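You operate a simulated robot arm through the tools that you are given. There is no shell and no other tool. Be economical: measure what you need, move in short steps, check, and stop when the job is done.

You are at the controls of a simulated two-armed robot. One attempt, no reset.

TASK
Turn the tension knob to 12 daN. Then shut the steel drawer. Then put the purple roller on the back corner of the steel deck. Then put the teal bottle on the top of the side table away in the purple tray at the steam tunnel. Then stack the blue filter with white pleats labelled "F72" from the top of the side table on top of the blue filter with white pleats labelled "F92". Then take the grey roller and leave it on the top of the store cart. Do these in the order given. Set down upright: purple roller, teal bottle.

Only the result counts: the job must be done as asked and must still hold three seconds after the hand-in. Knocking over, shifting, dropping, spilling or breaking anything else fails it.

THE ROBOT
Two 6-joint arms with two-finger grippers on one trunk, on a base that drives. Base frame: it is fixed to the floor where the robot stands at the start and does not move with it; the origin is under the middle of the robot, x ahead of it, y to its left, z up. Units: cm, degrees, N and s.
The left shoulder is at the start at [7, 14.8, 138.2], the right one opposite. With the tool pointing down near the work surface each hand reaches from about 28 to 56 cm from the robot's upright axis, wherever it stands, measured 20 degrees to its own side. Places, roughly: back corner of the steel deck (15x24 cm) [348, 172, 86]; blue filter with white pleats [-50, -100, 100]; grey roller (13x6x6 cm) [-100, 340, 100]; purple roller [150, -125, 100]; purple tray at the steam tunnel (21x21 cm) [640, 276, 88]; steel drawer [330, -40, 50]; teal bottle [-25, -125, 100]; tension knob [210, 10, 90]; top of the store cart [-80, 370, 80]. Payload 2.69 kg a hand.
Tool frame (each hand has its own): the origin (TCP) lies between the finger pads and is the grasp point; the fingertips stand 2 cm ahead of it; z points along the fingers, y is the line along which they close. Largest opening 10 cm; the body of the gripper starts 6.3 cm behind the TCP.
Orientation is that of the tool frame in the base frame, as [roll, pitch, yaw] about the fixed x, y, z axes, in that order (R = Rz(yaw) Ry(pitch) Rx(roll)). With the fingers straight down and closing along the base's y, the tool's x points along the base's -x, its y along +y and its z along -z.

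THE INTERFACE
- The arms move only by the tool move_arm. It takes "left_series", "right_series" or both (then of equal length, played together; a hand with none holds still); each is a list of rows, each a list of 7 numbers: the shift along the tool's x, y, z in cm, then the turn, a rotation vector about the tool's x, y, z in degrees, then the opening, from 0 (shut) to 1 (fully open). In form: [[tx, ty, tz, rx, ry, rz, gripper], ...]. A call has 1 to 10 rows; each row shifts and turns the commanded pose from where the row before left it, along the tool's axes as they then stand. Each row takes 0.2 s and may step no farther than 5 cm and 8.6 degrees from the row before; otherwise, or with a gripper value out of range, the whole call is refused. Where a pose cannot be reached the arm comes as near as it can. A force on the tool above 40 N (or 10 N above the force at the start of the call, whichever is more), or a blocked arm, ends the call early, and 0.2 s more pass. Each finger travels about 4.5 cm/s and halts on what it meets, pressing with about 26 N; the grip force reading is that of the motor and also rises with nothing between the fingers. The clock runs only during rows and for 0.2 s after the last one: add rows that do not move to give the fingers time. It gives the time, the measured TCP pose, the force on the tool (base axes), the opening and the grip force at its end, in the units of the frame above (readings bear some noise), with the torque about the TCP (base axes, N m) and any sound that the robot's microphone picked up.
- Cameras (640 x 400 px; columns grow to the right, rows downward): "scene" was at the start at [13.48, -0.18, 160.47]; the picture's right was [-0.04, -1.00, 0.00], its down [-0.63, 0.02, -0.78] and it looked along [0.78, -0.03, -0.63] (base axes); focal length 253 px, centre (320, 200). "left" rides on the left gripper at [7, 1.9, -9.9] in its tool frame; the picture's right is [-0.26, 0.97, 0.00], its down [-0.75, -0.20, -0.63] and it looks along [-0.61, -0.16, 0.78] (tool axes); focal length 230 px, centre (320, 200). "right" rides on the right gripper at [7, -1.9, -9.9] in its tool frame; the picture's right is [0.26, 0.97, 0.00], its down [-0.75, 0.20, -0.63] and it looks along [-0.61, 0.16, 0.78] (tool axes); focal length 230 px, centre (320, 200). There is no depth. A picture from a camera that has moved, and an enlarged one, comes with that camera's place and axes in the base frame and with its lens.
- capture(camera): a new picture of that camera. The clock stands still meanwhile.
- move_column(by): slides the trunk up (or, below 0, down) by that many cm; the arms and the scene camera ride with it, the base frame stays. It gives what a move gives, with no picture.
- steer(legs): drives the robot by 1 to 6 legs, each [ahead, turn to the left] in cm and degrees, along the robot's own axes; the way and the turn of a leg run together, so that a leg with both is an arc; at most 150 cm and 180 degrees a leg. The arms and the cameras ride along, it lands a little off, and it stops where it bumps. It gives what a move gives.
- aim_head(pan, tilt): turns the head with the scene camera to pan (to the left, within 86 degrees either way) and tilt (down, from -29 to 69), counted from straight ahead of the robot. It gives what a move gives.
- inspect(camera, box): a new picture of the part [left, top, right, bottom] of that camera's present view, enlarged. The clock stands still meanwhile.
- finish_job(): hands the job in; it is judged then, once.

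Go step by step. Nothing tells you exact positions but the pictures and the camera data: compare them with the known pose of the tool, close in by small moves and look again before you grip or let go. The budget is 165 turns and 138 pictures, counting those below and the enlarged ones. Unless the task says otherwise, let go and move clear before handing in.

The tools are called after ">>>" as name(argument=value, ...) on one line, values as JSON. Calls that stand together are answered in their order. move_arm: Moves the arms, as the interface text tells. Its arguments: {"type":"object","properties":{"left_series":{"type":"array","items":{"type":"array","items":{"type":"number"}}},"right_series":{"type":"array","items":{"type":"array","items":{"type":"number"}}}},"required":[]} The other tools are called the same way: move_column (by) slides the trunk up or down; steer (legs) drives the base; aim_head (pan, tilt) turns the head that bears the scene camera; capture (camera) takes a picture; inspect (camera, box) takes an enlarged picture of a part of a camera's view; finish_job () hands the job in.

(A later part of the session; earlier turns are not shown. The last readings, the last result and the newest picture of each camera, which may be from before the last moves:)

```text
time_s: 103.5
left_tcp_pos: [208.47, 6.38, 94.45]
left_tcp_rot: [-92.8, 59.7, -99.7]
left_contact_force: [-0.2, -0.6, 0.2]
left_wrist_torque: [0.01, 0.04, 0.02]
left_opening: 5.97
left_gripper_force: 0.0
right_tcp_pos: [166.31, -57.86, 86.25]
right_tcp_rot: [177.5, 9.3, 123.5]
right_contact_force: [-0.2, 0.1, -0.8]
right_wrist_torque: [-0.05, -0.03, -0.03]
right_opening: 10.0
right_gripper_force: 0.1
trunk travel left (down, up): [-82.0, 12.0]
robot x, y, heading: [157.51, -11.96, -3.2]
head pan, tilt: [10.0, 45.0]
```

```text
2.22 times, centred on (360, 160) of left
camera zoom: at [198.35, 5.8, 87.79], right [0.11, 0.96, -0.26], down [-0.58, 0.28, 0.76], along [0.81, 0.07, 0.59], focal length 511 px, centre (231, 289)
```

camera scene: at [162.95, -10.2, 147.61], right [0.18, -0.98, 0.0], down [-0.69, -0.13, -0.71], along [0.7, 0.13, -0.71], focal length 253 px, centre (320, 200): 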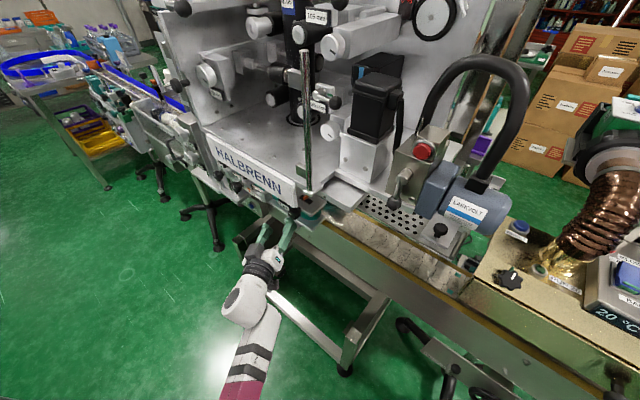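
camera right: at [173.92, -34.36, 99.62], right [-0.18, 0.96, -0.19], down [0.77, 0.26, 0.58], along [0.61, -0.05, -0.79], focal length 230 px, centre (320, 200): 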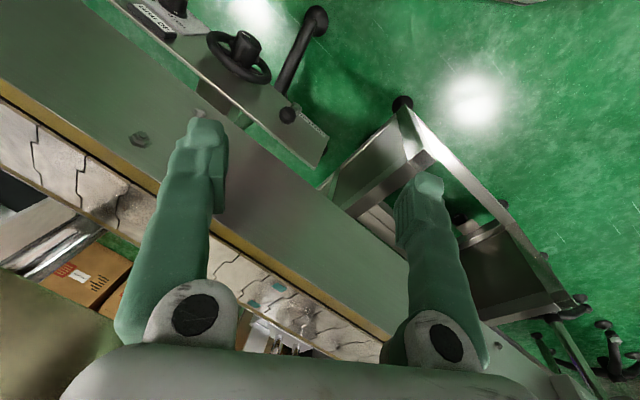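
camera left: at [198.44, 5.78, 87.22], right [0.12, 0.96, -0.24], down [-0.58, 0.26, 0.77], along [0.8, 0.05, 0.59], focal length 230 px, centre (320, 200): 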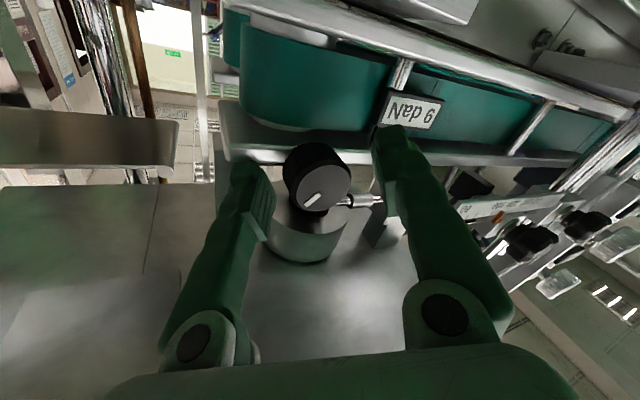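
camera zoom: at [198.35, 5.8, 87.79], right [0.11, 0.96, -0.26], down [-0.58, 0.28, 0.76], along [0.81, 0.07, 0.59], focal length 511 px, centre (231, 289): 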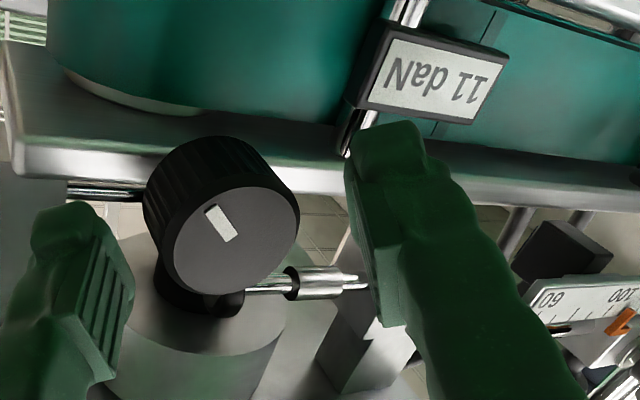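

11 daN. One more slightly smaller turn.

>>> move_arm(left_series=[[0.1, -0.2, 0.3, 0, 0, 0, 0.4], [0, 0, 0, 0, 0, 0, 0.2], [0, 0, 0, 0, 0, 0, 0.15], [0, 0, 0, 0, 0, 0, 0.15], [0, 0, 0, 0, 0, 7, 0.15], [0, 0, 0, 0, 0, 7, 0.15], [0, 0, 0, 0, 0, 7, 0.15], [0, 0, 0, 0, 0, 7, 0.15], [0, 0, 0, 0, 0, 7, 0.15], [0, 0, 0, 0, 0, 6, 0.15]])

>>> move_arm(left_series=[[0, 0, 0, 0, 0, 0, 0.15], [0, 0, 0, 0, 0, 0, 0.6], [0, 0, 0, 0, 0, 0, 0.6], [0, 0, -0.3, 0, 0, -8.3, 0.6], [0, 0, 0, 0, 0, -8.3, 0.6], [0, 0, 0, 0, 0, -8.3, 0.6], [0, 0, 0, 0, 0, -8.3, 0.6], [0, 0, 0, 0, 0, -8.3, 0.6]])

>>> inspect(camera="left", box=[240, 70, 480, 250])

```text
time_s: 105.7
left_tcp_pos: [208.54, 5.58, 94.54]
left_tcp_rot: [97.5, 78.7, 90.1]
left_contact_force: [-11.8, -19.8, -4.5]
left_wrist_torque: [-0.79, -0.91, -0.93]
left_opening: 3.59
left_gripper_force: 45.0
right_tcp_pos: [166.02, -58.09, 86.08]
right_tcp_rot: [177.2, 9.0, 123.5]
right_contact_force: [-0.2, 0.2, -0.7]
right_wrist_torque: [0.04, 0.0, 0.0]
right_opening: 10.02
right_gripper_force: 0.0
trunk travel left (down, up): [-82.0, 12.0]
robot x, y, heading: [157.04, -11.86, -3.8]
head pan, tilt: [10.0, 45.0]
```

```text
time_s: 107.5
left_tcp_pos: [208.37, 6.16, 94.41]
left_tcp_rot: [-92.9, 59.2, -99.6]
left_contact_force: [0.2, -0.4, -0.7]
left_wrist_torque: [-0.02, 0.0, -0.01]
left_opening: 6.01
left_gripper_force: 0.0
right_tcp_pos: [166.45, -57.83, 86.36]
right_tcp_rot: [177.4, 9.3, 123.7]
right_contact_force: [-0.2, -0.3, 0.0]
right_wrist_torque: [-0.01, -0.02, -0.01]
right_opening: 9.99
right_gripper_force: 0.0
trunk travel left (down, up): [-82.0, 12.0]
robot x, y, heading: [157.23, -11.83, -3.5]
head pan, tilt: [10.0, 45.0]
```

```text
2.22 times, centred on (360, 160) of left
camera zoom: at [198.27, 5.54, 87.8], right [0.11, 0.96, -0.27], down [-0.58, 0.29, 0.76], along [0.81, 0.07, 0.59], focal length 511 px, centre (231, 289)
```

zoom: 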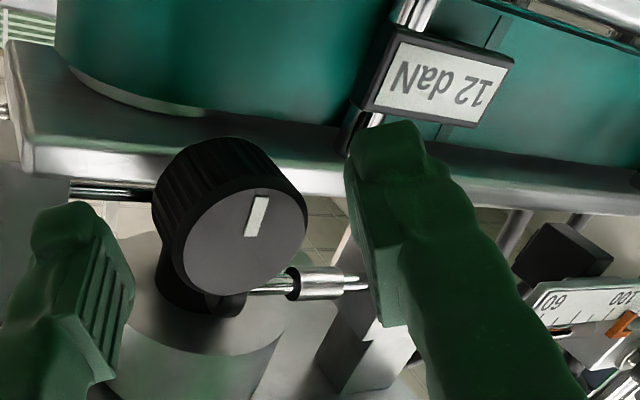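

12 daN is set. I back off and look around to find the way to the drawer.

>>> steer(legs=[[-45, 0]])

>>> aim_head(pan=-50, tilt=20)

>>> capture(camera="scene")

>>> aim_head(pan=60, tilt=15)

>>> capture(camera="scene")

```text
time_s: 110.2
left_tcp_pos: [163.91, 8.92, 94.32]
left_tcp_rot: [-93.1, 59.4, -100.2]
left_contact_force: [0.6, -0.3, -0.4]
left_wrist_torque: [0.03, -0.01, 0.05]
left_opening: 5.99
left_gripper_force: 0.0
right_tcp_pos: [121.33, -54.81, 86.25]
right_tcp_rot: [177.4, 9.2, 123.1]
right_contact_force: [-0.1, -0.1, 0.0]
right_wrist_torque: [-0.04, -0.01, -0.02]
right_opening: 10.02
right_gripper_force: 0.0
trunk travel left (down, up): [-82.0, 12.0]
robot x, y, heading: [112.51, -8.24, -4.2]
head pan, tilt: [10.0, 45.0]
```

```text
time_s: 111.5
left_tcp_pos: [163.83, 8.92, 94.58]
left_tcp_rot: [-93.0, 59.4, -100.1]
left_contact_force: [0.5, 0.2, 0.2]
left_wrist_torque: [-0.02, 0.0, 0.03]
left_opening: 5.99
left_gripper_force: 0.1
right_tcp_pos: [121.37, -54.9, 86.33]
right_tcp_rot: [177.3, 9.3, 123.3]
right_contact_force: [-0.1, 0.3, 0.4]
right_wrist_torque: [-0.02, 0.03, -0.04]
right_opening: 10.01
right_gripper_force: 0.0
trunk travel left (down, up): [-82.0, 12.0]
robot x, y, heading: [112.39, -8.66, -4.0]
head pan, tilt: [-50.0, 20.0]
```

```text
83 pictures are left
camera scene: at [122.81, -16.44, 151.46], right [-0.81, -0.59, 0.0], down [-0.2, 0.28, -0.94], along [0.55, -0.76, -0.34], focal length 253 px, centre (320, 200)
```

scene: 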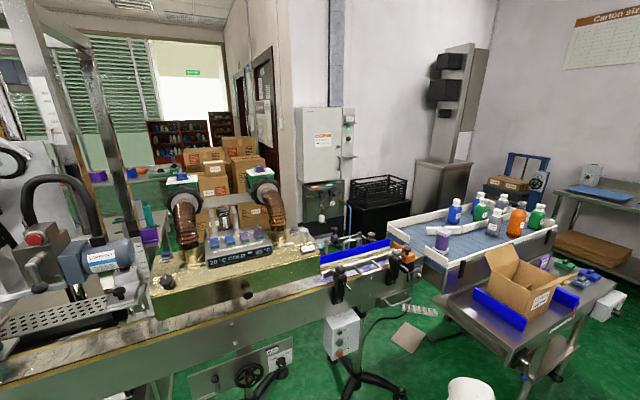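

```text
time_s: 113.4
left_tcp_pos: [163.75, 8.84, 94.4]
left_tcp_rot: [-93.0, 59.4, -100.0]
left_contact_force: [0.1, -0.8, -0.4]
left_wrist_torque: [0.01, 0.01, 0.02]
left_opening: 6.0
left_gripper_force: 0.1
right_tcp_pos: [121.36, -54.89, 86.34]
right_tcp_rot: [177.4, 9.3, 123.3]
right_contact_force: [0.5, 0.0, 0.4]
right_wrist_torque: [0.04, -0.04, 0.01]
right_opening: 10.0
right_gripper_force: 0.0
trunk travel left (down, up): [-82.0, 12.0]
robot x, y, heading: [112.49, -8.74, -3.9]
head pan, tilt: [60.0, 15.0]
```

```text
82 pictures are left
camera scene: at [122.59, -1.17, 152.28], right [0.83, -0.56, 0.0], down [-0.15, -0.21, -0.97], along [0.54, 0.8, -0.26], focal length 253 px, centre (320, 200)
```

scene: 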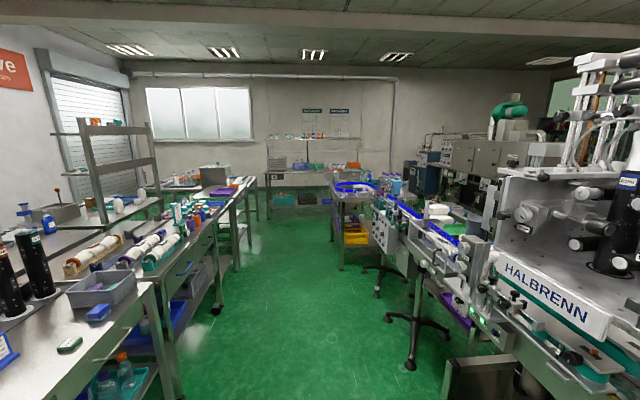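

The drawer and the later places lie behind the line; the way round seems to be the left end of the line. I swing the right hand forward again for a narrow profile and drive along the aisle.

>>> move_arm(right_series=[[-1.5, 4, 0, 0, 0, -8, 1], [-1.5, 4, 0, 0, 0, -8, 1], [-1.5, 4, 0, 0, 0, -8, 1], [-1.5, 4, 0, 0, 0, -8, 1], [-1.5, 4, 0, 0, 0, -8, 1], [0, 0, 0, 0, 0, 0, 1]])

>>> steer(legs=[[0, 56], [85, 0], [0, 16], [70, 0]])

>>> aim_head(pan=-25, tilt=22)

>>> capture(camera="scene")

```text
time_s: 114.8
left_tcp_pos: [163.72, 8.69, 94.33]
left_tcp_rot: [-92.9, 59.6, -100.0]
left_contact_force: [1.0, -0.2, 0.8]
left_wrist_torque: [0.01, 0.02, 0.0]
left_opening: 5.98
left_gripper_force: 0.1
right_tcp_pos: [139.49, -44.74, 87.57]
right_tcp_rot: [-175.9, 8.8, 163.8]
right_contact_force: [0.0, 0.1, 0.0]
right_wrist_torque: [0.0, -0.04, 0.0]
right_opening: 10.02
right_gripper_force: 0.0
trunk travel left (down, up): [-82.0, 12.0]
robot x, y, heading: [112.52, -8.89, -4.1]
head pan, tilt: [60.0, 15.0]
```

```text
time_s: 126.2
left_tcp_pos: [185.14, 180.1, 94.48]
left_tcp_rot: [-93.0, 59.4, -26.3]
left_contact_force: [0.2, 0.6, 0.2]
left_wrist_torque: [0.0, 0.01, -0.01]
left_opening: 5.98
left_gripper_force: 0.0
right_tcp_pos: [229.72, 141.95, 87.54]
right_tcp_rot: [-176.0, 8.7, -122.5]
right_contact_force: [0.4, 1.0, -0.6]
right_wrist_torque: [0.01, 0.02, 0.01]
right_opening: 10.01
right_gripper_force: 0.1
trunk travel left (down, up): [-82.0, 12.0]
robot x, y, heading: [187.46, 126.22, 69.9]
head pan, tilt: [60.0, 15.0]
```

```text
time_s: 127.8
left_tcp_pos: [185.11, 180.15, 94.27]
left_tcp_rot: [-93.0, 59.4, -26.4]
left_contact_force: [-0.3, -0.1, 0.3]
left_wrist_torque: [0.0, 0.0, -0.01]
left_opening: 6.01
left_gripper_force: 0.1
right_tcp_pos: [229.74, 141.89, 87.56]
right_tcp_rot: [-176.1, 8.8, -122.5]
right_contact_force: [-0.1, -0.1, 0.4]
right_wrist_torque: [0.0, -0.02, 0.03]
right_opening: 9.97
right_gripper_force: 0.0
trunk travel left (down, up): [-82.0, 12.0]
robot x, y, heading: [187.5, 126.22, 69.5]
head pan, tilt: [-25.0, 22.0]
```

```text
81 pictures are left
camera scene: at [195.9, 137.36, 151.14], right [0.7, -0.71, 0.0], down [-0.27, -0.26, -0.93], along [0.66, 0.65, -0.37], focal length 253 px, centre (320, 200)
```

scene: 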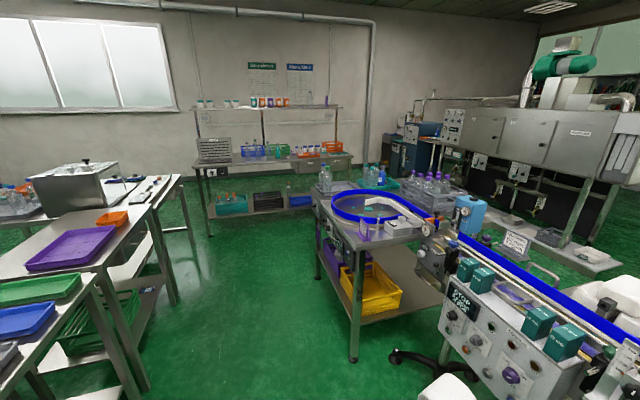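

I see the turntable table ("steel deck" region), the back shelf, and open floor behind the line. I look further right for the drawer.

>>> aim_head(pan=-75, tilt=20)

>>> capture(camera="scene")

```text
time_s: 129.0
left_tcp_pos: [185.23, 180.13, 94.38]
left_tcp_rot: [-93.1, 59.4, -26.4]
left_contact_force: [-0.2, 0.1, -0.4]
left_wrist_torque: [-0.01, -0.01, -0.01]
left_opening: 6.01
left_gripper_force: 0.1
right_tcp_pos: [229.71, 141.86, 87.64]
right_tcp_rot: [-175.9, 8.9, -122.5]
right_contact_force: [-0.3, -0.1, 0.2]
right_wrist_torque: [-0.04, -0.01, -0.01]
right_opening: 10.0
right_gripper_force: 0.1
trunk travel left (down, up): [-82.0, 12.0]
robot x, y, heading: [187.42, 125.75, 69.5]
head pan, tilt: [-75.0, 20.0]
```

```text
80 pictures are left
camera scene: at [198.58, 129.98, 151.47], right [-0.09, -1.0, 0.0], down [-0.34, 0.03, -0.94], along [0.94, -0.09, -0.34], focal length 253 px, centre (320, 200)
```

scene: 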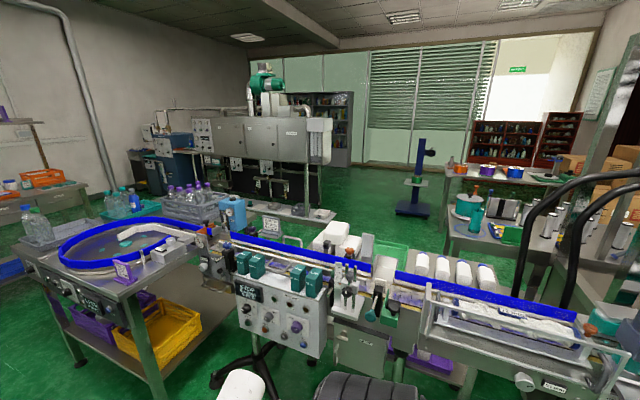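

I need to go round the turntable. First I fold the left hand back to pointing down and raise the trunk.

>>> move_arm(left_series=[[0, 0, -1, 0, 0, 8, 0.6], [0, 0, -1, 0, 0, 8, 0.6], [0, 0, -1, 0, 0, 8, 0.6], [0, 0, 0, 0, 0, 6, 0.6], [0, 0, 0, 0, 8.5, 0, 0.6], [0, 0, 0, 0, 8.5, 0, 0.6], [0, 0, 0, 0, 8.5, 0, 0.6], [0, 0, 0, 0, 8.5, 0, 0.6], [0, 0, 0, 0, 8.5, 0, 0.6], [0, 0, 0, 0, 8.5, 0, 0.6]])

>>> move_arm(left_series=[[0, 0, 0, 0, 8.5, 0, 0.6], [0, 0, 0, 0, 8.5, 0, 0.6], [0, 0, 0, 0, 8.5, 0, 0.6], [0, 0, 0, 0, 8.5, 0, 0.6], [0, 0, 0, 0, 5, 0, 0.6], [0, 0, 0, 0, 0, 0, 0.6]])

>>> move_column(by=12)

```text
time_s: 131.2
left_tcp_pos: [186.11, 173.12, 88.0]
left_tcp_rot: [-177.7, 50.2, -115.5]
left_contact_force: [0.6, -0.1, -0.6]
left_wrist_torque: [0.0, -0.03, 0.0]
left_opening: 5.99
left_gripper_force: 0.1
left hand out of reach, approached as far as the arm can: row 5, 6, 7, 8, 9, 10
right_tcp_pos: [229.64, 141.91, 87.52]
right_tcp_rot: [-175.9, 8.9, -122.4]
right_contact_force: [1.2, 0.1, -0.1]
right_wrist_torque: [-0.02, -0.01, 0.04]
right_opening: 10.0
right_gripper_force: 0.1
trunk travel left (down, up): [-82.0, 12.0]
robot x, y, heading: [187.83, 125.9, 69.2]
head pan, tilt: [-75.0, 20.0]
```

```text
time_s: 132.6
left_tcp_pos: [182.66, 171.93, 77.66]
left_tcp_rot: [-178.2, 11.6, -118.9]
left_contact_force: [-0.1, -0.2, -0.8]
left_wrist_torque: [0.02, 0.01, 0.01]
left_opening: 6.0
left_gripper_force: 0.0
left hand out of reach, approached as far as the arm can: row 1, 2, 3, 4, 5
right_tcp_pos: [229.84, 141.78, 87.6]
right_tcp_rot: [-175.9, 8.8, -122.6]
right_contact_force: [-0.5, -0.8, 0.0]
right_wrist_torque: [0.04, -0.03, -0.02]
right_opening: 9.98
right_gripper_force: 0.1
trunk travel left (down, up): [-82.0, 12.0]
robot x, y, heading: [187.58, 125.92, 69.4]
head pan, tilt: [-75.0, 20.0]
```

```text
time_s: 134.1
left_tcp_pos: [182.76, 172.01, 89.64]
left_tcp_rot: [-178.2, 11.5, -118.9]
left_contact_force: [0.6, -0.4, 0.9]
left_wrist_torque: [0.0, -0.03, -0.01]
left_opening: 6.0
left_gripper_force: 0.0
right_tcp_pos: [229.91, 141.82, 99.63]
right_tcp_rot: [-176.0, 8.8, -122.5]
right_contact_force: [0.9, 0.0, -0.1]
right_wrist_torque: [-0.01, 0.0, -0.01]
right_opening: 10.0
right_gripper_force: 0.0
trunk travel left (down, up): [-94.0, 0.0]
robot x, y, heading: [187.22, 125.91, 69.6]
head pan, tilt: [-75.0, 20.0]
```

I bring both hands in toward the front centre and raise the left, then drive up the aisle.

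>>> move_arm(right_series=[[-2, 4, 0, 0, 0, 0, 1], [-2, 4, 0, 0, 0, 0, 1], [-2, 4, 0, 0, 0, 0, 1], [-1, 4, 0, 0, 0, 0, 1], [0, 0, 0, 0, 0, 0, 1]], left_series=[[0, -2, -3, 0, 0, 0, 0.6], [0, -2, -3, 0, 0, 0, 0.6], [0, 0, -3, 0, 0, 0, 0.6], [0, 0, -2, 0, 0, 0, 0.6], [0, 0, 0, 0, 0, 0, 0.6]])

>>> steer(legs=[[0, -8], [80, 0]])

>>> aim_head(pan=-40, tilt=35)

>>> capture(camera="scene")

```text
time_s: 135.5
left_tcp_pos: [182.89, 168.87, 93.07]
left_tcp_rot: [-177.9, 11.9, -121.1]
left_contact_force: [0.5, 0.3, 0.8]
left_wrist_torque: [-0.03, 0.0, 0.01]
left_opening: 6.0
left_gripper_force: 0.1
left hand out of reach, approached as far as the arm can: row 1, 2, 3, 4
right_tcp_pos: [223.47, 154.6, 99.16]
right_tcp_rot: [-171.1, 9.1, -123.0]
right_contact_force: [0.5, 0.7, 0.6]
right_wrist_torque: [-0.03, 0.03, 0.03]
right_opening: 9.98
right_gripper_force: 0.0
trunk travel left (down, up): [-94.0, 0.0]
robot x, y, heading: [187.52, 126.6, 69.3]
head pan, tilt: [-75.0, 20.0]
stopped in row 5 (right hand): the arm was blocked; the commanded pose is now the measured one
```

```text
time_s: 140.4
left_tcp_pos: [226.02, 239.26, 93.11]
left_tcp_rot: [-177.8, 12.0, -128.7]
left_contact_force: [0.0, -0.1, -0.2]
left_wrist_torque: [0.0, 0.03, -0.01]
left_opening: 5.99
left_gripper_force: 0.0
right_tcp_pos: [264.45, 220.09, 99.29]
right_tcp_rot: [-171.3, 9.0, -130.5]
right_contact_force: [0.4, -0.4, -0.7]
right_wrist_torque: [0.02, -0.01, 0.02]
right_opening: 10.0
right_gripper_force: 0.1
trunk travel left (down, up): [-94.0, 0.0]
robot x, y, heading: [225.22, 196.27, 62.0]
head pan, tilt: [-75.0, 20.0]
```

```text
time_s: 141.4
left_tcp_pos: [226.22, 239.46, 92.98]
left_tcp_rot: [-177.7, 11.9, -128.5]
left_contact_force: [-0.9, 0.2, -0.2]
left_wrist_torque: [0.03, 0.04, -0.01]
left_opening: 6.01
left_gripper_force: 0.1
right_tcp_pos: [264.43, 220.14, 99.14]
right_tcp_rot: [-171.3, 9.1, -130.5]
right_contact_force: [-0.5, -0.1, -0.8]
right_wrist_torque: [0.02, -0.02, 0.0]
right_opening: 9.97
right_gripper_force: 0.0
trunk travel left (down, up): [-94.0, 0.0]
robot x, y, heading: [225.37, 196.46, 62.2]
head pan, tilt: [-40.0, 35.0]
```

```text
79 pictures are left
camera scene: at [235.54, 204.2, 161.08], right [0.38, -0.93, 0.0], down [-0.53, -0.22, -0.82], along [0.76, 0.31, -0.57], focal length 253 px, centre (320, 200)
```

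scene: 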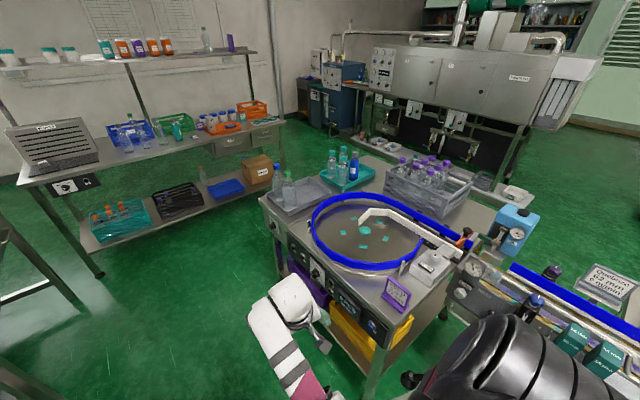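

The steel deck is the turntable table, its free back corner at right of the crate. I drive round its far side in steps.

>>> steer(legs=[[0, 5], [66, 0], [66, 0]])

>>> aim_head(pan=-75, tilt=35)

>>> capture(camera="scene")

```text
time_s: 148.8
left_tcp_pos: [273.42, 360.62, 93.1]
left_tcp_rot: [-177.7, 12.1, -123.8]
left_contact_force: [0.2, 0.0, 0.2]
left_wrist_torque: [-0.02, -0.02, 0.01]
left_opening: 6.0
left_gripper_force: 0.0
right_tcp_pos: [313.26, 344.4, 99.28]
right_tcp_rot: [-171.3, 9.0, -125.7]
right_contact_force: [0.5, -0.5, 0.1]
right_wrist_torque: [-0.02, 0.0, -0.01]
right_opening: 9.98
right_gripper_force: 0.1
trunk travel left (down, up): [-94.0, 0.0]
robot x, y, heading: [276.07, 317.56, 67.0]
head pan, tilt: [-40.0, 35.0]
```

```text
time_s: 149.8
left_tcp_pos: [273.46, 360.63, 92.97]
left_tcp_rot: [-177.8, 11.8, -123.9]
left_contact_force: [0.5, 0.0, -0.1]
left_wrist_torque: [0.0, 0.01, 0.01]
left_opening: 6.0
left_gripper_force: 0.1
right_tcp_pos: [313.35, 344.5, 99.32]
right_tcp_rot: [-171.3, 9.1, -125.9]
right_contact_force: [-0.3, -1.0, 0.2]
right_wrist_torque: [-0.03, 0.0, -0.01]
right_opening: 10.0
right_gripper_force: 0.0
trunk travel left (down, up): [-94.0, 0.0]
robot x, y, heading: [276.42, 317.69, 67.0]
head pan, tilt: [-75.0, 35.0]
```

```text
78 pictures are left
camera scene: at [286.63, 321.15, 161.08], right [-0.14, -0.99, 0.0], down [-0.57, 0.08, -0.82], along [0.81, -0.12, -0.57], focal length 253 px, centre (320, 200)
```

scene: 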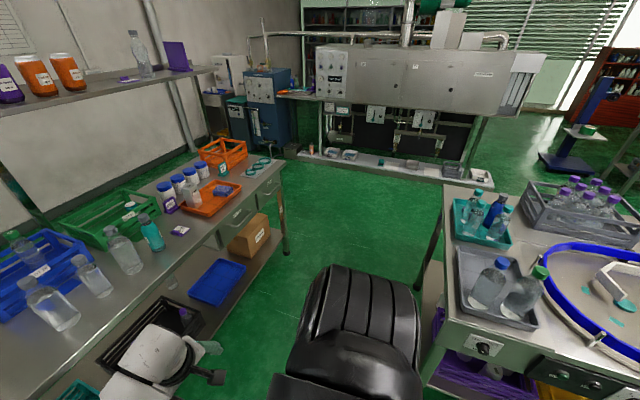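

The passage is about 100 cm wide. I drive through its middle.

>>> steer(legs=[[0, -67], [78, 0], [0, -27], [90, 0]])

>>> aim_head(pan=-60, tilt=25)

>>> capture(camera="scene")

```text
time_s: 162.7
left_tcp_pos: [479.36, 276.36, 93.05]
left_tcp_rot: [-177.8, 11.9, 142.5]
left_contact_force: [-0.1, -1.1, 1.1]
left_wrist_torque: [-0.04, 0.0, 0.01]
left_opening: 6.03
left_gripper_force: 0.0
right_tcp_pos: [460.69, 237.48, 99.28]
right_tcp_rot: [-171.3, 9.1, 140.6]
right_contact_force: [0.3, 0.4, -0.2]
right_wrist_torque: [0.03, 0.03, 0.0]
right_opening: 10.0
right_gripper_force: 0.1
trunk travel left (down, up): [-94.0, 0.0]
robot x, y, heading: [436.46, 276.48, -26.6]
head pan, tilt: [-75.0, 35.0]
```

```text
time_s: 163.5
left_tcp_pos: [479.45, 276.19, 93.11]
left_tcp_rot: [-177.8, 11.9, 142.6]
left_contact_force: [-0.6, -0.2, -0.2]
left_wrist_torque: [0.0, -0.01, 0.01]
left_opening: 5.98
left_gripper_force: 0.1
right_tcp_pos: [460.81, 237.44, 99.12]
right_tcp_rot: [-171.2, 8.9, 140.6]
right_contact_force: [0.4, 0.7, -0.4]
right_wrist_torque: [0.0, -0.04, 0.0]
right_opening: 10.01
right_gripper_force: 0.1
trunk travel left (down, up): [-94.0, 0.0]
robot x, y, heading: [436.37, 276.66, -26.6]
head pan, tilt: [-60.0, 25.0]
```

```text
77 pictures are left
camera scene: at [441.18, 265.0, 162.65], right [-1.0, -0.06, 0.0], down [-0.02, 0.42, -0.91], along [0.05, -0.9, -0.42], focal length 253 px, centre (320, 200)
```

scene: 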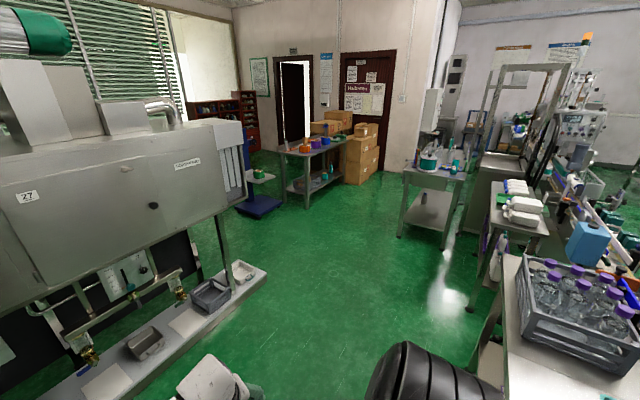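

Behind the line now; the steel drawer seems to be in the table at centre-right. I drive down the corridor toward it.

>>> steer(legs=[[0, -72], [110, 0], [90, 0]])

>>> aim_head(pan=-25, tilt=35)

>>> capture(camera="scene")

```text
time_s: 176.5
left_tcp_pos: [418.09, 39.53, 93.13]
left_tcp_rot: [-177.8, 12.0, 70.2]
left_contact_force: [-0.1, -0.3, 0.4]
left_wrist_torque: [-0.01, -0.01, 0.0]
left_opening: 6.01
left_gripper_force: 0.1
right_tcp_pos: [375.49, 45.31, 99.22]
right_tcp_rot: [-171.2, 9.0, 68.4]
right_contact_force: [0.4, 0.1, -0.5]
right_wrist_torque: [0.02, 0.02, -0.01]
right_opening: 10.0
right_gripper_force: 0.1
trunk travel left (down, up): [-94.0, 0.0]
robot x, y, heading: [404.96, 80.67, -99.4]
head pan, tilt: [-60.0, 25.0]
```

```text
time_s: 177.5
left_tcp_pos: [417.97, 39.42, 93.01]
left_tcp_rot: [-177.8, 11.9, 70.3]
left_contact_force: [-0.8, 0.5, 0.9]
left_wrist_torque: [-0.01, -0.01, 0.03]
left_opening: 6.02
left_gripper_force: 0.3
right_tcp_pos: [375.32, 45.31, 99.26]
right_tcp_rot: [-171.2, 9.0, 68.4]
right_contact_force: [0.2, -0.4, -0.1]
right_wrist_torque: [-0.01, -0.01, 0.01]
right_opening: 9.99
right_gripper_force: 0.1
trunk travel left (down, up): [-94.0, 0.0]
robot x, y, heading: [404.84, 80.47, -99.0]
head pan, tilt: [-25.0, 35.0]
```

```text
76 pictures are left
camera scene: at [399.12, 68.39, 161.08], right [-0.83, 0.56, 0.0], down [0.32, 0.48, -0.82], along [-0.46, -0.68, -0.57], focal length 253 px, centre (320, 200)
```

scene: 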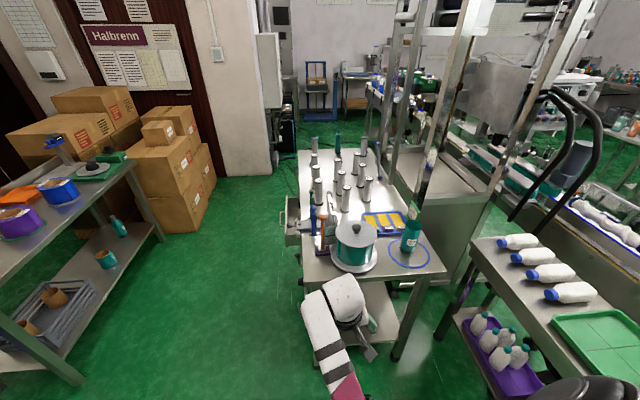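

The open drawer sticks out on the left (+x) side of the table. Zoom in.

>>> inspect(camera="scene", box=[240, 160, 400, 260])

```text
4.00 times, centred on (320, 210) of scene
camera zoom: at [399.12, 68.39, 161.08], right [-0.83, 0.56, 0.0], down [0.32, 0.48, -0.82], along [-0.46, -0.68, -0.57], focal length 1012 px, centre (320, 160)
```

zoom: 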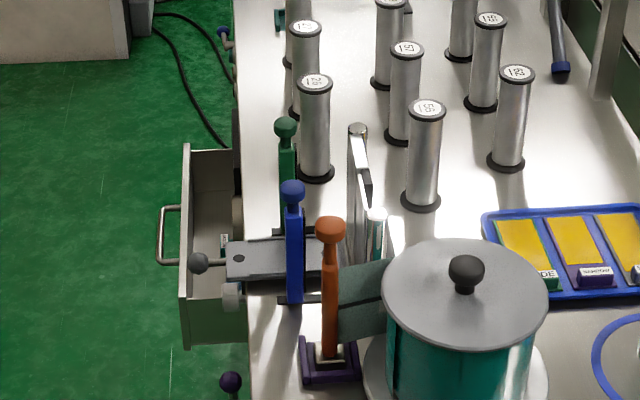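

The drawer slides in along about heading 150°; its front is near [348,−52,~55]. I drive to stand in front of it, facing the table.

>>> steer(legs=[[0, 6], [75, 0], [80, 0], [0, -117]])

>>> aim_head(pan=0, tilt=50)

>>> capture(camera="scene")

```text
time_s: 191.0
left_tcp_pos: [354.1, -74.3, 93.07]
left_tcp_rot: [-177.8, 11.9, -40.8]
left_contact_force: [-0.4, -0.3, 0.3]
left_wrist_torque: [-0.01, -0.01, -0.03]
left_opening: 5.98
left_gripper_force: 0.1
right_tcp_pos: [374.85, -36.59, 99.18]
right_tcp_rot: [-171.2, 9.1, -42.7]
right_contact_force: [-0.9, -0.2, 0.1]
right_wrist_torque: [-0.01, 0.01, 0.02]
right_opening: 10.01
right_gripper_force: 0.1
trunk travel left (down, up): [-94.0, 0.0]
robot x, y, heading: [396.67, -76.64, 149.9]
head pan, tilt: [-25.0, 35.0]
```

```text
time_s: 191.9
left_tcp_pos: [354.1, -74.32, 93.01]
left_tcp_rot: [-177.7, 11.9, -40.8]
left_contact_force: [0.9, -0.3, -0.3]
left_wrist_torque: [0.01, -0.02, -0.01]
left_opening: 6.0
left_gripper_force: 0.1
right_tcp_pos: [374.85, -36.73, 99.19]
right_tcp_rot: [-171.2, 9.1, -42.7]
right_contact_force: [0.3, 0.2, -0.2]
right_wrist_torque: [-0.03, 0.02, 0.0]
right_opening: 9.96
right_gripper_force: 0.1
trunk travel left (down, up): [-94.0, 0.0]
robot x, y, heading: [397.03, -76.93, 149.6]
head pan, tilt: [0.0, 50.0]
```

```text
74 pictures are left
camera scene: at [385.98, -70.38, 158.91], right [0.5, 0.87, 0.0], down [0.66, -0.38, -0.64], along [-0.56, 0.32, -0.77], focal length 253 px, centre (320, 200)
```

scene: 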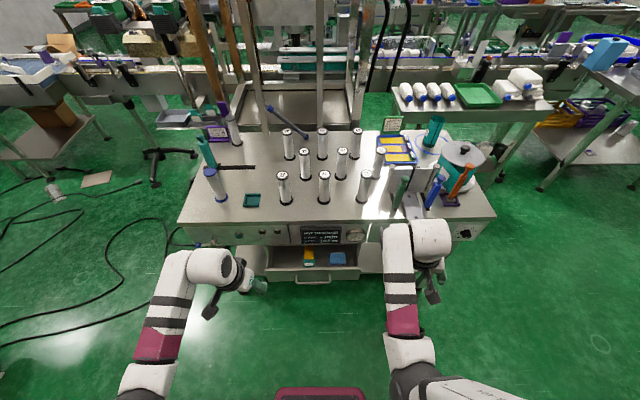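

The drawer front is about 58 cm ahead. I lower the trunk, close the left gripper, and tilt it forward to use its fingertips for pushing.

>>> move_column(by=-36)

>>> move_arm(left_series=[[0, -1.5, 0, 0, -7, 0, 0], [0, -1.5, 0, 0, -7, 0, 0], [0, -1.5, 0, 0, -7, 0, 0], [0, -1.5, 0, 0, -7, 0, 0], [0, -1.5, 0, 0, -7, 0, 0], [0, 0, 0, 0, 0, 0, 0]])

>>> capture(camera="left")

>>> capture(camera="scene")

```text
time_s: 195.4
left_tcp_pos: [354.02, -74.29, 57.09]
left_tcp_rot: [-177.7, 11.9, -40.7]
left_contact_force: [0.2, 0.0, -1.1]
left_wrist_torque: [-0.01, 0.03, 0.01]
left_opening: 6.01
left_gripper_force: 0.1
right_tcp_pos: [374.79, -36.7, 63.19]
right_tcp_rot: [-171.4, 9.1, -42.7]
right_contact_force: [0.2, -0.5, 0.0]
right_wrist_torque: [0.0, 0.02, -0.01]
right_opening: 10.03
right_gripper_force: 0.0
trunk travel left (down, up): [-58.0, 36.0]
robot x, y, heading: [397.17, -77.1, 150.0]
head pan, tilt: [0.0, 50.0]
```

```text
time_s: 196.8
left_tcp_pos: [358.03, -70.1, 57.3]
left_tcp_rot: [-176.9, 46.9, -39.0]
left_contact_force: [0.0, -0.4, 0.1]
left_wrist_torque: [-0.03, 0.0, -0.02]
left_opening: 0.02
left_gripper_force: 25.8
left hand out of reach, approached as far as the arm can: row 1, 2, 3
right_tcp_pos: [374.83, -36.62, 63.18]
right_tcp_rot: [-171.2, 9.1, -42.7]
right_contact_force: [-0.3, 0.3, 1.1]
right_wrist_torque: [0.01, -0.02, 0.02]
right_opening: 10.0
right_gripper_force: 0.1
trunk travel left (down, up): [-58.0, 36.0]
robot x, y, heading: [397.07, -76.77, 149.9]
head pan, tilt: [0.0, 50.0]
```

```text
73 pictures are left
camera left: at [365.91, -79.35, 59.04], right [-0.77, -0.62, 0.15], down [0.07, 0.16, 0.99], along [-0.63, 0.77, -0.08], focal length 230 px, centre (320, 200)
```

left: 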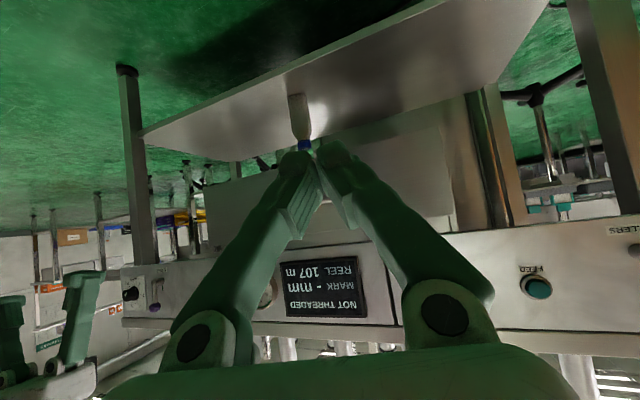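

```text
72 pictures are left
camera scene: at [385.93, -70.41, 122.9], right [0.5, 0.87, 0.0], down [0.66, -0.38, -0.64], along [-0.56, 0.32, -0.77], focal length 253 px, centre (320, 200)
```

scene: 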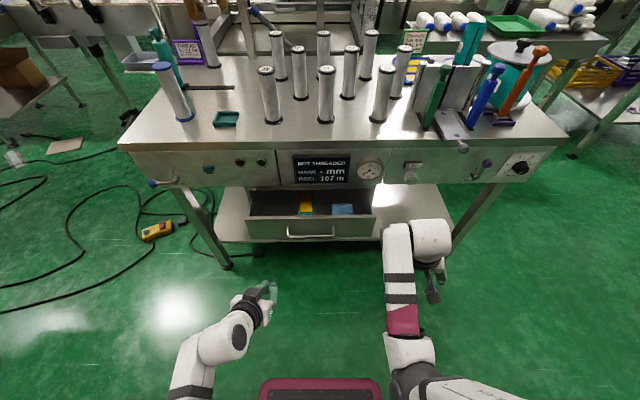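

The drawer's front spans z≈55–64 at 56 cm ahead. I extend the left hand forward and up slightly.

>>> move_arm(left_series=[[-2.6, 0, 1.7, 0, 0, 0, 0], [-2.6, 0, 1.7, 0, 0, 0, 0], [-2.6, 0, 1.7, 0, 0, 0, 0], [-2.6, 0, 1.7, 0, 0, 0, 0], [0, 0, 0, 0, 0, 0, 0]])

>>> capture(camera="scene")

```text
time_s: 198.0
left_tcp_pos: [348.03, -64.03, 59.51]
left_tcp_rot: [-176.4, 47.1, -39.0]
left_contact_force: [-0.3, -0.2, -1.0]
left_wrist_torque: [0.02, 0.0, 0.01]
left_opening: 0.01
left_gripper_force: 26.2
left hand out of reach, approached as far as the arm can: row 2, 3, 4
right_tcp_pos: [374.93, -36.62, 63.33]
right_tcp_rot: [-171.3, 9.1, -42.7]
right_contact_force: [0.6, -0.4, 0.4]
right_wrist_torque: [0.06, 0.0, 0.0]
right_opening: 10.0
right_gripper_force: 0.1
trunk travel left (down, up): [-58.0, 36.0]
robot x, y, heading: [397.37, -77.24, 149.9]
head pan, tilt: [0.0, 50.0]
```

```text
71 pictures are left
camera scene: at [386.02, -70.43, 122.92], right [0.5, 0.87, 0.0], down [0.66, -0.38, -0.64], along [-0.56, 0.32, -0.77], focal length 253 px, centre (320, 200)
```

scene: 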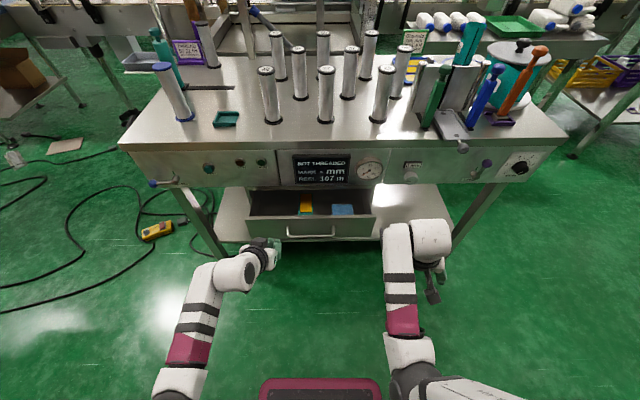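

Fingertips face the drawer front. I drive forward 14 cm to push.

>>> steer(legs=[[14, 0]])

>>> capture(camera="scene")

```text
time_s: 199.3
left_tcp_pos: [335.84, -57.11, 59.45]
left_tcp_rot: [-176.4, 47.0, -39.1]
left_contact_force: [-1.4, 0.4, -0.1]
left_wrist_torque: [0.0, -0.01, 0.02]
left_opening: 0.0
left_gripper_force: 26.1
right_tcp_pos: [362.74, -29.69, 63.15]
right_tcp_rot: [-171.3, 9.1, -42.6]
right_contact_force: [0.1, 1.2, -1.0]
right_wrist_torque: [0.04, 0.01, 0.01]
right_opening: 9.98
right_gripper_force: 0.3
trunk travel left (down, up): [-58.0, 36.0]
robot x, y, heading: [385.05, -69.81, 149.9]
head pan, tilt: [0.0, 50.0]
```

```text
70 pictures are left
camera scene: at [373.83, -63.38, 122.9], right [0.5, 0.87, 0.0], down [0.66, -0.38, -0.64], along [-0.56, 0.32, -0.77], focal length 253 px, centre (320, 200)
```

scene: 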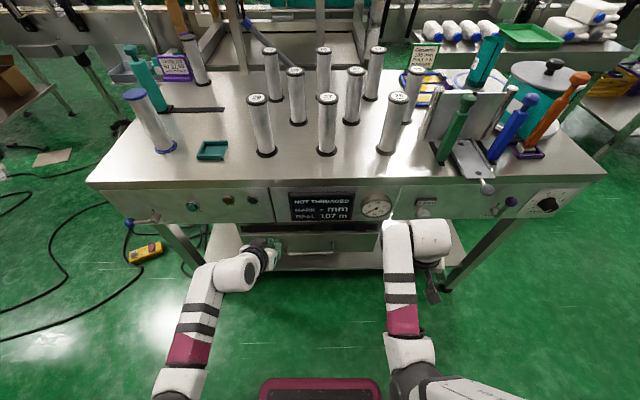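

The drawer is sliding in. A few more centimetres.

>>> steer(legs=[[5, 0]])

>>> capture(camera="scene")

```text
time_s: 200.3
left_tcp_pos: [333.92, -55.95, 59.0]
left_tcp_rot: [-175.2, 45.6, -38.1]
left_contact_force: [11.8, -6.5, 4.9]
left_wrist_torque: [0.05, 0.06, 0.08]
left_opening: 0.0
left_gripper_force: 26.6
right_tcp_pos: [359.81, -28.04, 63.3]
right_tcp_rot: [-171.3, 9.3, -42.5]
right_contact_force: [0.6, -0.2, 0.6]
right_wrist_torque: [-0.01, -0.01, 0.0]
right_opening: 10.04
right_gripper_force: 0.1
trunk travel left (down, up): [-58.0, 36.0]
robot x, y, heading: [382.1, -68.13, 150.5]
head pan, tilt: [0.0, 50.0]
stopped in leg 1: the force on the tool passed its limit at 116 N (the readings are from after the stop); the commanded pose is now the measured one
```

```text
69 pictures are left
camera scene: at [371.3, -61.93, 122.93], right [0.5, 0.87, 0.0], down [0.66, -0.38, -0.64], along [-0.56, 0.32, -0.76], focal length 253 px, centre (320, 200)
```

scene: 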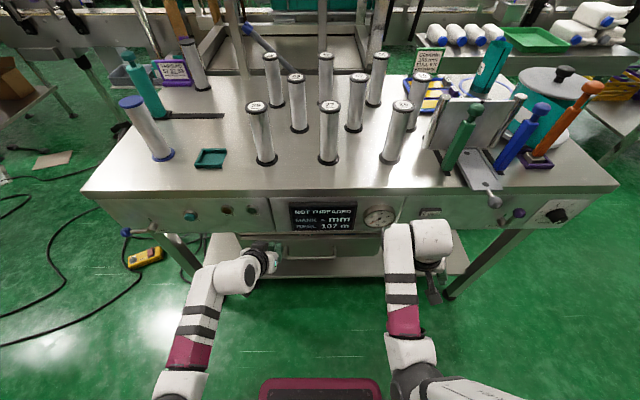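

It hit its stop. I back off and check the drawer is flush.

>>> steer(legs=[[-22, 0]])

>>> inspect(camera="scene", box=[200, 140, 440, 290])

```text
time_s: 201.9
left_tcp_pos: [352.7, -66.69, 59.02]
left_tcp_rot: [-175.3, 45.8, -38.0]
left_contact_force: [-0.4, 0.8, 0.3]
left_wrist_torque: [0.05, 0.04, 0.01]
left_opening: 0.0
left_gripper_force: 25.9
right_tcp_pos: [378.67, -38.87, 63.23]
right_tcp_rot: [-171.2, 9.1, -42.4]
right_contact_force: [-0.3, 0.5, 0.3]
right_wrist_torque: [0.01, -0.02, -0.02]
right_opening: 9.98
right_gripper_force: 0.0
trunk travel left (down, up): [-58.0, 36.0]
robot x, y, heading: [401.18, -79.28, 150.5]
head pan, tilt: [0.0, 50.0]
```

```text
2.67 times, centred on (320, 215) of scene
camera zoom: at [389.99, -72.69, 122.91], right [0.49, 0.87, 0.0], down [0.67, -0.38, -0.64], along [-0.56, 0.32, -0.77], focal length 675 px, centre (320, 160)
```

zoom: 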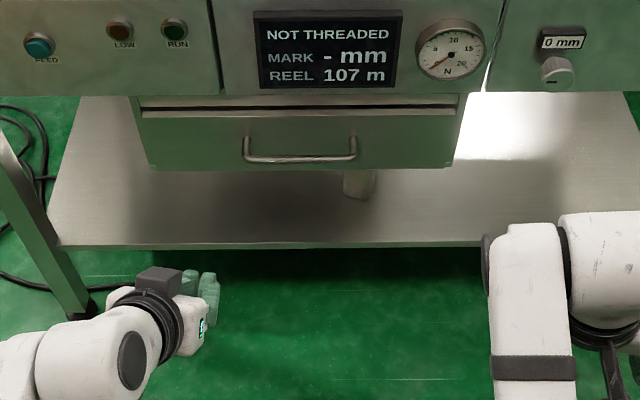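

Drawer is shut. Next the purple roller near [150,−125]; I raise the trunk and look toward that area (to my left).

>>> move_column(by=36)

>>> aim_head(pan=40, tilt=25)

>>> capture(camera="scene")

```text
time_s: 205.4
left_tcp_pos: [352.6, -66.72, 94.96]
left_tcp_rot: [-175.3, 45.6, -38.0]
left_contact_force: [-1.0, 0.2, -0.3]
left_wrist_torque: [0.0, 0.0, 0.0]
left_opening: 0.02
left_gripper_force: 26.2
right_tcp_pos: [378.5, -38.9, 99.28]
right_tcp_rot: [-171.2, 9.1, -42.4]
right_contact_force: [-0.2, -0.4, 0.8]
right_wrist_torque: [-0.03, 0.02, -0.01]
right_opening: 9.99
right_gripper_force: 0.1
trunk travel left (down, up): [-94.0, 0.0]
robot x, y, heading: [401.16, -79.34, 150.3]
head pan, tilt: [0.0, 50.0]
```

```text
time_s: 206.5
left_tcp_pos: [352.64, -66.81, 94.96]
left_tcp_rot: [-175.3, 45.5, -38.0]
left_contact_force: [0.3, 0.1, 0.8]
left_wrist_torque: [0.02, 0.0, 0.02]
left_opening: 0.0
left_gripper_force: 26.0
right_tcp_pos: [378.64, -38.9, 99.33]
right_tcp_rot: [-171.2, 9.2, -42.4]
right_contact_force: [0.4, 0.4, -0.1]
right_wrist_torque: [0.01, 0.0, -0.01]
right_opening: 10.0
right_gripper_force: 0.1
trunk travel left (down, up): [-94.0, 0.0]
robot x, y, heading: [401.28, -78.94, 150.5]
head pan, tilt: [40.0, 25.0]
```

```text
67 pictures are left
camera scene: at [387.58, -78.11, 162.65], right [-0.18, 0.98, 0.0], down [0.42, 0.08, -0.91], along [-0.89, -0.16, -0.42], focal length 253 px, centre (320, 200)
```

scene: 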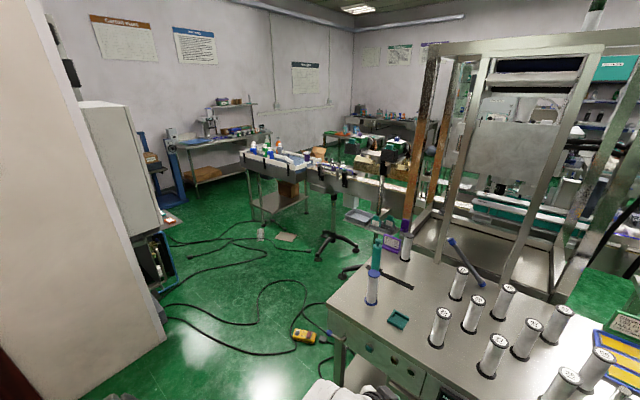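

The accumulation table is reachable from this back side along open floor. Zoom to find the roller.

>>> inspect(camera="scene", box=[230, 120, 390, 220])

```text
4.00 times, centred on (310, 170) of scene
camera zoom: at [387.58, -78.11, 162.65], right [-0.18, 0.98, 0.0], down [0.42, 0.08, -0.91], along [-0.89, -0.16, -0.42], focal length 1012 px, centre (360, 320)
```

zoom: 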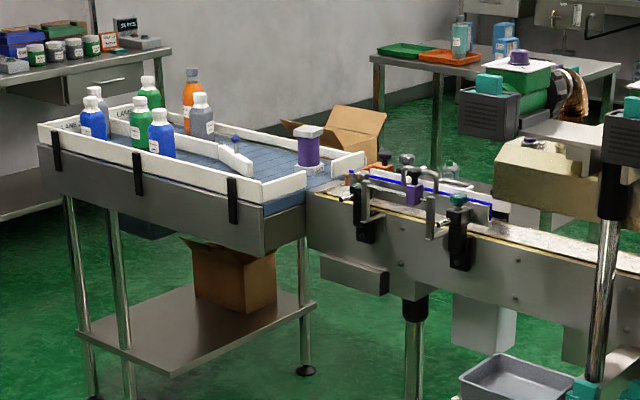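

The purple roller stands at the transfer end, about [154,−132,95]. I drive along the back floor toward it.

>>> steer(legs=[[0, 66], [126, 0], [0, -35], [72, 0], [0, -20]])

>>> aim_head(pan=0, tilt=38)

>>> capture(camera="scene")

```text
time_s: 222.0
left_tcp_pos: [176.64, -154.16, 94.82]
left_tcp_rot: [-175.2, 45.7, -25.5]
left_contact_force: [-0.8, 0.1, -0.1]
left_wrist_torque: [0.0, -0.01, 0.01]
left_opening: 0.0
left_gripper_force: 25.8
right_tcp_pos: [195.84, -121.46, 99.25]
right_tcp_rot: [-171.3, 9.2, -29.9]
right_contact_force: [0.4, -0.4, 0.7]
right_wrist_torque: [0.01, 0.02, -0.03]
right_opening: 10.01
right_gripper_force: 0.1
trunk travel left (down, up): [-94.0, 0.0]
robot x, y, heading: [226.12, -155.76, 162.8]
head pan, tilt: [40.0, 25.0]
```

```text
time_s: 223.0
left_tcp_pos: [176.63, -154.05, 94.8]
left_tcp_rot: [-175.3, 45.5, -25.5]
left_contact_force: [0.2, 0.1, -0.4]
left_wrist_torque: [0.02, 0.03, 0.02]
left_opening: 0.0
left_gripper_force: 26.4
right_tcp_pos: [195.91, -121.34, 99.24]
right_tcp_rot: [-171.2, 9.2, -29.8]
right_contact_force: [0.1, -1.1, -0.2]
right_wrist_torque: [-0.01, -0.02, -0.03]
right_opening: 10.0
right_gripper_force: 0.0
trunk travel left (down, up): [-94.0, 0.0]
robot x, y, heading: [226.81, -155.5, 163.2]
head pan, tilt: [0.0, 38.0]
```

```text
65 pictures are left
camera scene: at [213.43, -151.48, 160.63], right [0.29, 0.96, 0.0], down [0.59, -0.18, -0.79], along [-0.75, 0.23, -0.62], focal length 253 px, centre (320, 200)
```

scene: 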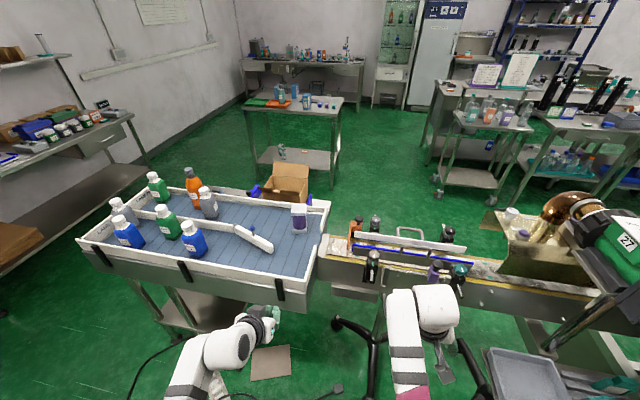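

The roller is at about [144,−138,90–100]. I'll use the right hand tilted at 45°, so I swing the left arm out to the free left side and pitch the right hand.

>>> move_arm(left_series=[[0.67, 4.66, -0.68, -4.65, 0, -4.55, 0], [0.67, 4.66, -0.68, -4.65, 0, -4.55, 0], [0.67, 4.66, -0.68, -4.65, 0, -4.55, 0], [0.67, 4.66, -0.68, -4.65, 0, -4.55, 0], [0.67, 4.66, -0.68, -4.65, 0, -4.55, 0], [0.67, 4.66, -0.68, -4.65, 0, -4.55, 0], [0.67, 4.66, -0.68, -4.65, 0, -4.55, 0], [0.67, 4.66, -0.68, -4.65, 0, -4.55, 0], [0.67, 4.66, -0.68, -4.65, 0, -4.55, 0], [0, 0, 0, 0, 0, 0, 0]], right_series=[[0, 0, 0, -1.7, -7, 0, 1], [0, 0, 0, -1.7, -7, 0, 1], [0, 0, 0, -1.7, -7, 0, 1], [0, 0, 0, -1.7, -7, 0, 1], [0, 0, 0, -1.7, -7, 0, 1], [0, 0, 0, 0, 0, 0, 1], [0, 0, 0, 0, 0, 0, 1], [0, 0, 0, 0, 0, 0, 1], [0, 0, 0, 0, 0, 0, 1], [0, 0, 0, 0, 0, 0, 1]])

```text
time_s: 224.2
left_tcp_pos: [171.88, -174.62, 86.31]
left_tcp_rot: [-175.0, 44.8, -3.3]
left_contact_force: [0.2, 0.1, 0.1]
left_wrist_torque: [-0.03, -0.01, -0.01]
left_opening: 0.0
left_gripper_force: 26.1
left hand out of reach, approached as far as the arm can: row 1, 2, 3, 4, 5
right_tcp_pos: [196.64, -116.84, 100.44]
right_tcp_rot: [-166.4, 40.5, -17.7]
right_contact_force: [0.3, -1.1, 0.7]
right_wrist_torque: [0.0, 0.0, -0.02]
right_opening: 10.0
right_gripper_force: 0.0
trunk travel left (down, up): [-94.0, 0.0]
robot x, y, heading: [226.66, -155.65, 162.9]
head pan, tilt: [0.0, 38.0]
stopped in row 5 (right hand): the arm was blocked; the commanded pose is now the measured one
```

Left hand drifts outward because it was at full reach; I continue the swing with retraction.

>>> move_arm(left_series=[[1.5, 3.8, -2, -4.65, 0, -4.55, 0], [1.5, 3.8, -2, -4.65, 0, -4.55, 0], [1.2, 3.8, -2, -4.65, 0, -4.55, 0], [1, 4, -1.5, -4.65, 0, -4.55, 0], [0.7, 4.2, -1, -4.65, 0, -4.55, 0], [0.67, 4.2, -0.68, -4.65, 0, -4.55, 0]])

>>> capture(camera="scene")

```text
time_s: 225.6
left_tcp_pos: [181.62, -196.93, 82.2]
left_tcp_rot: [-176.3, 43.2, 26.6]
left_contact_force: [-0.9, -0.1, 0.3]
left_wrist_torque: [0.0, -0.03, -0.02]
left_opening: 0.0
left_gripper_force: 26.2
left hand out of reach, approached as far as the arm can: row 1, 2, 3, 4, 5
right_tcp_pos: [196.67, -116.68, 100.41]
right_tcp_rot: [-166.7, 40.6, -17.9]
right_contact_force: [0.6, -0.1, 0.0]
right_wrist_torque: [-0.01, -0.01, 0.01]
right_opening: 9.99
right_gripper_force: 0.0
trunk travel left (down, up): [-94.0, 0.0]
robot x, y, heading: [226.25, -155.55, 162.9]
head pan, tilt: [0.0, 38.0]
```

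```text
64 pictures are left
camera scene: at [213.63, -151.47, 160.64], right [0.29, 0.96, 0.0], down [0.59, -0.18, -0.79], along [-0.75, 0.23, -0.61], focal length 253 px, centre (320, 200)
```

scene: 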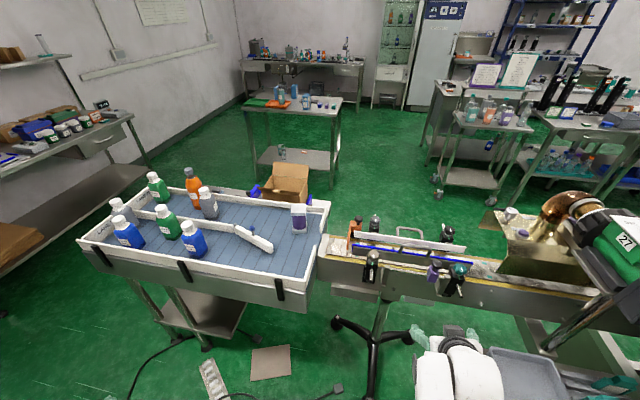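

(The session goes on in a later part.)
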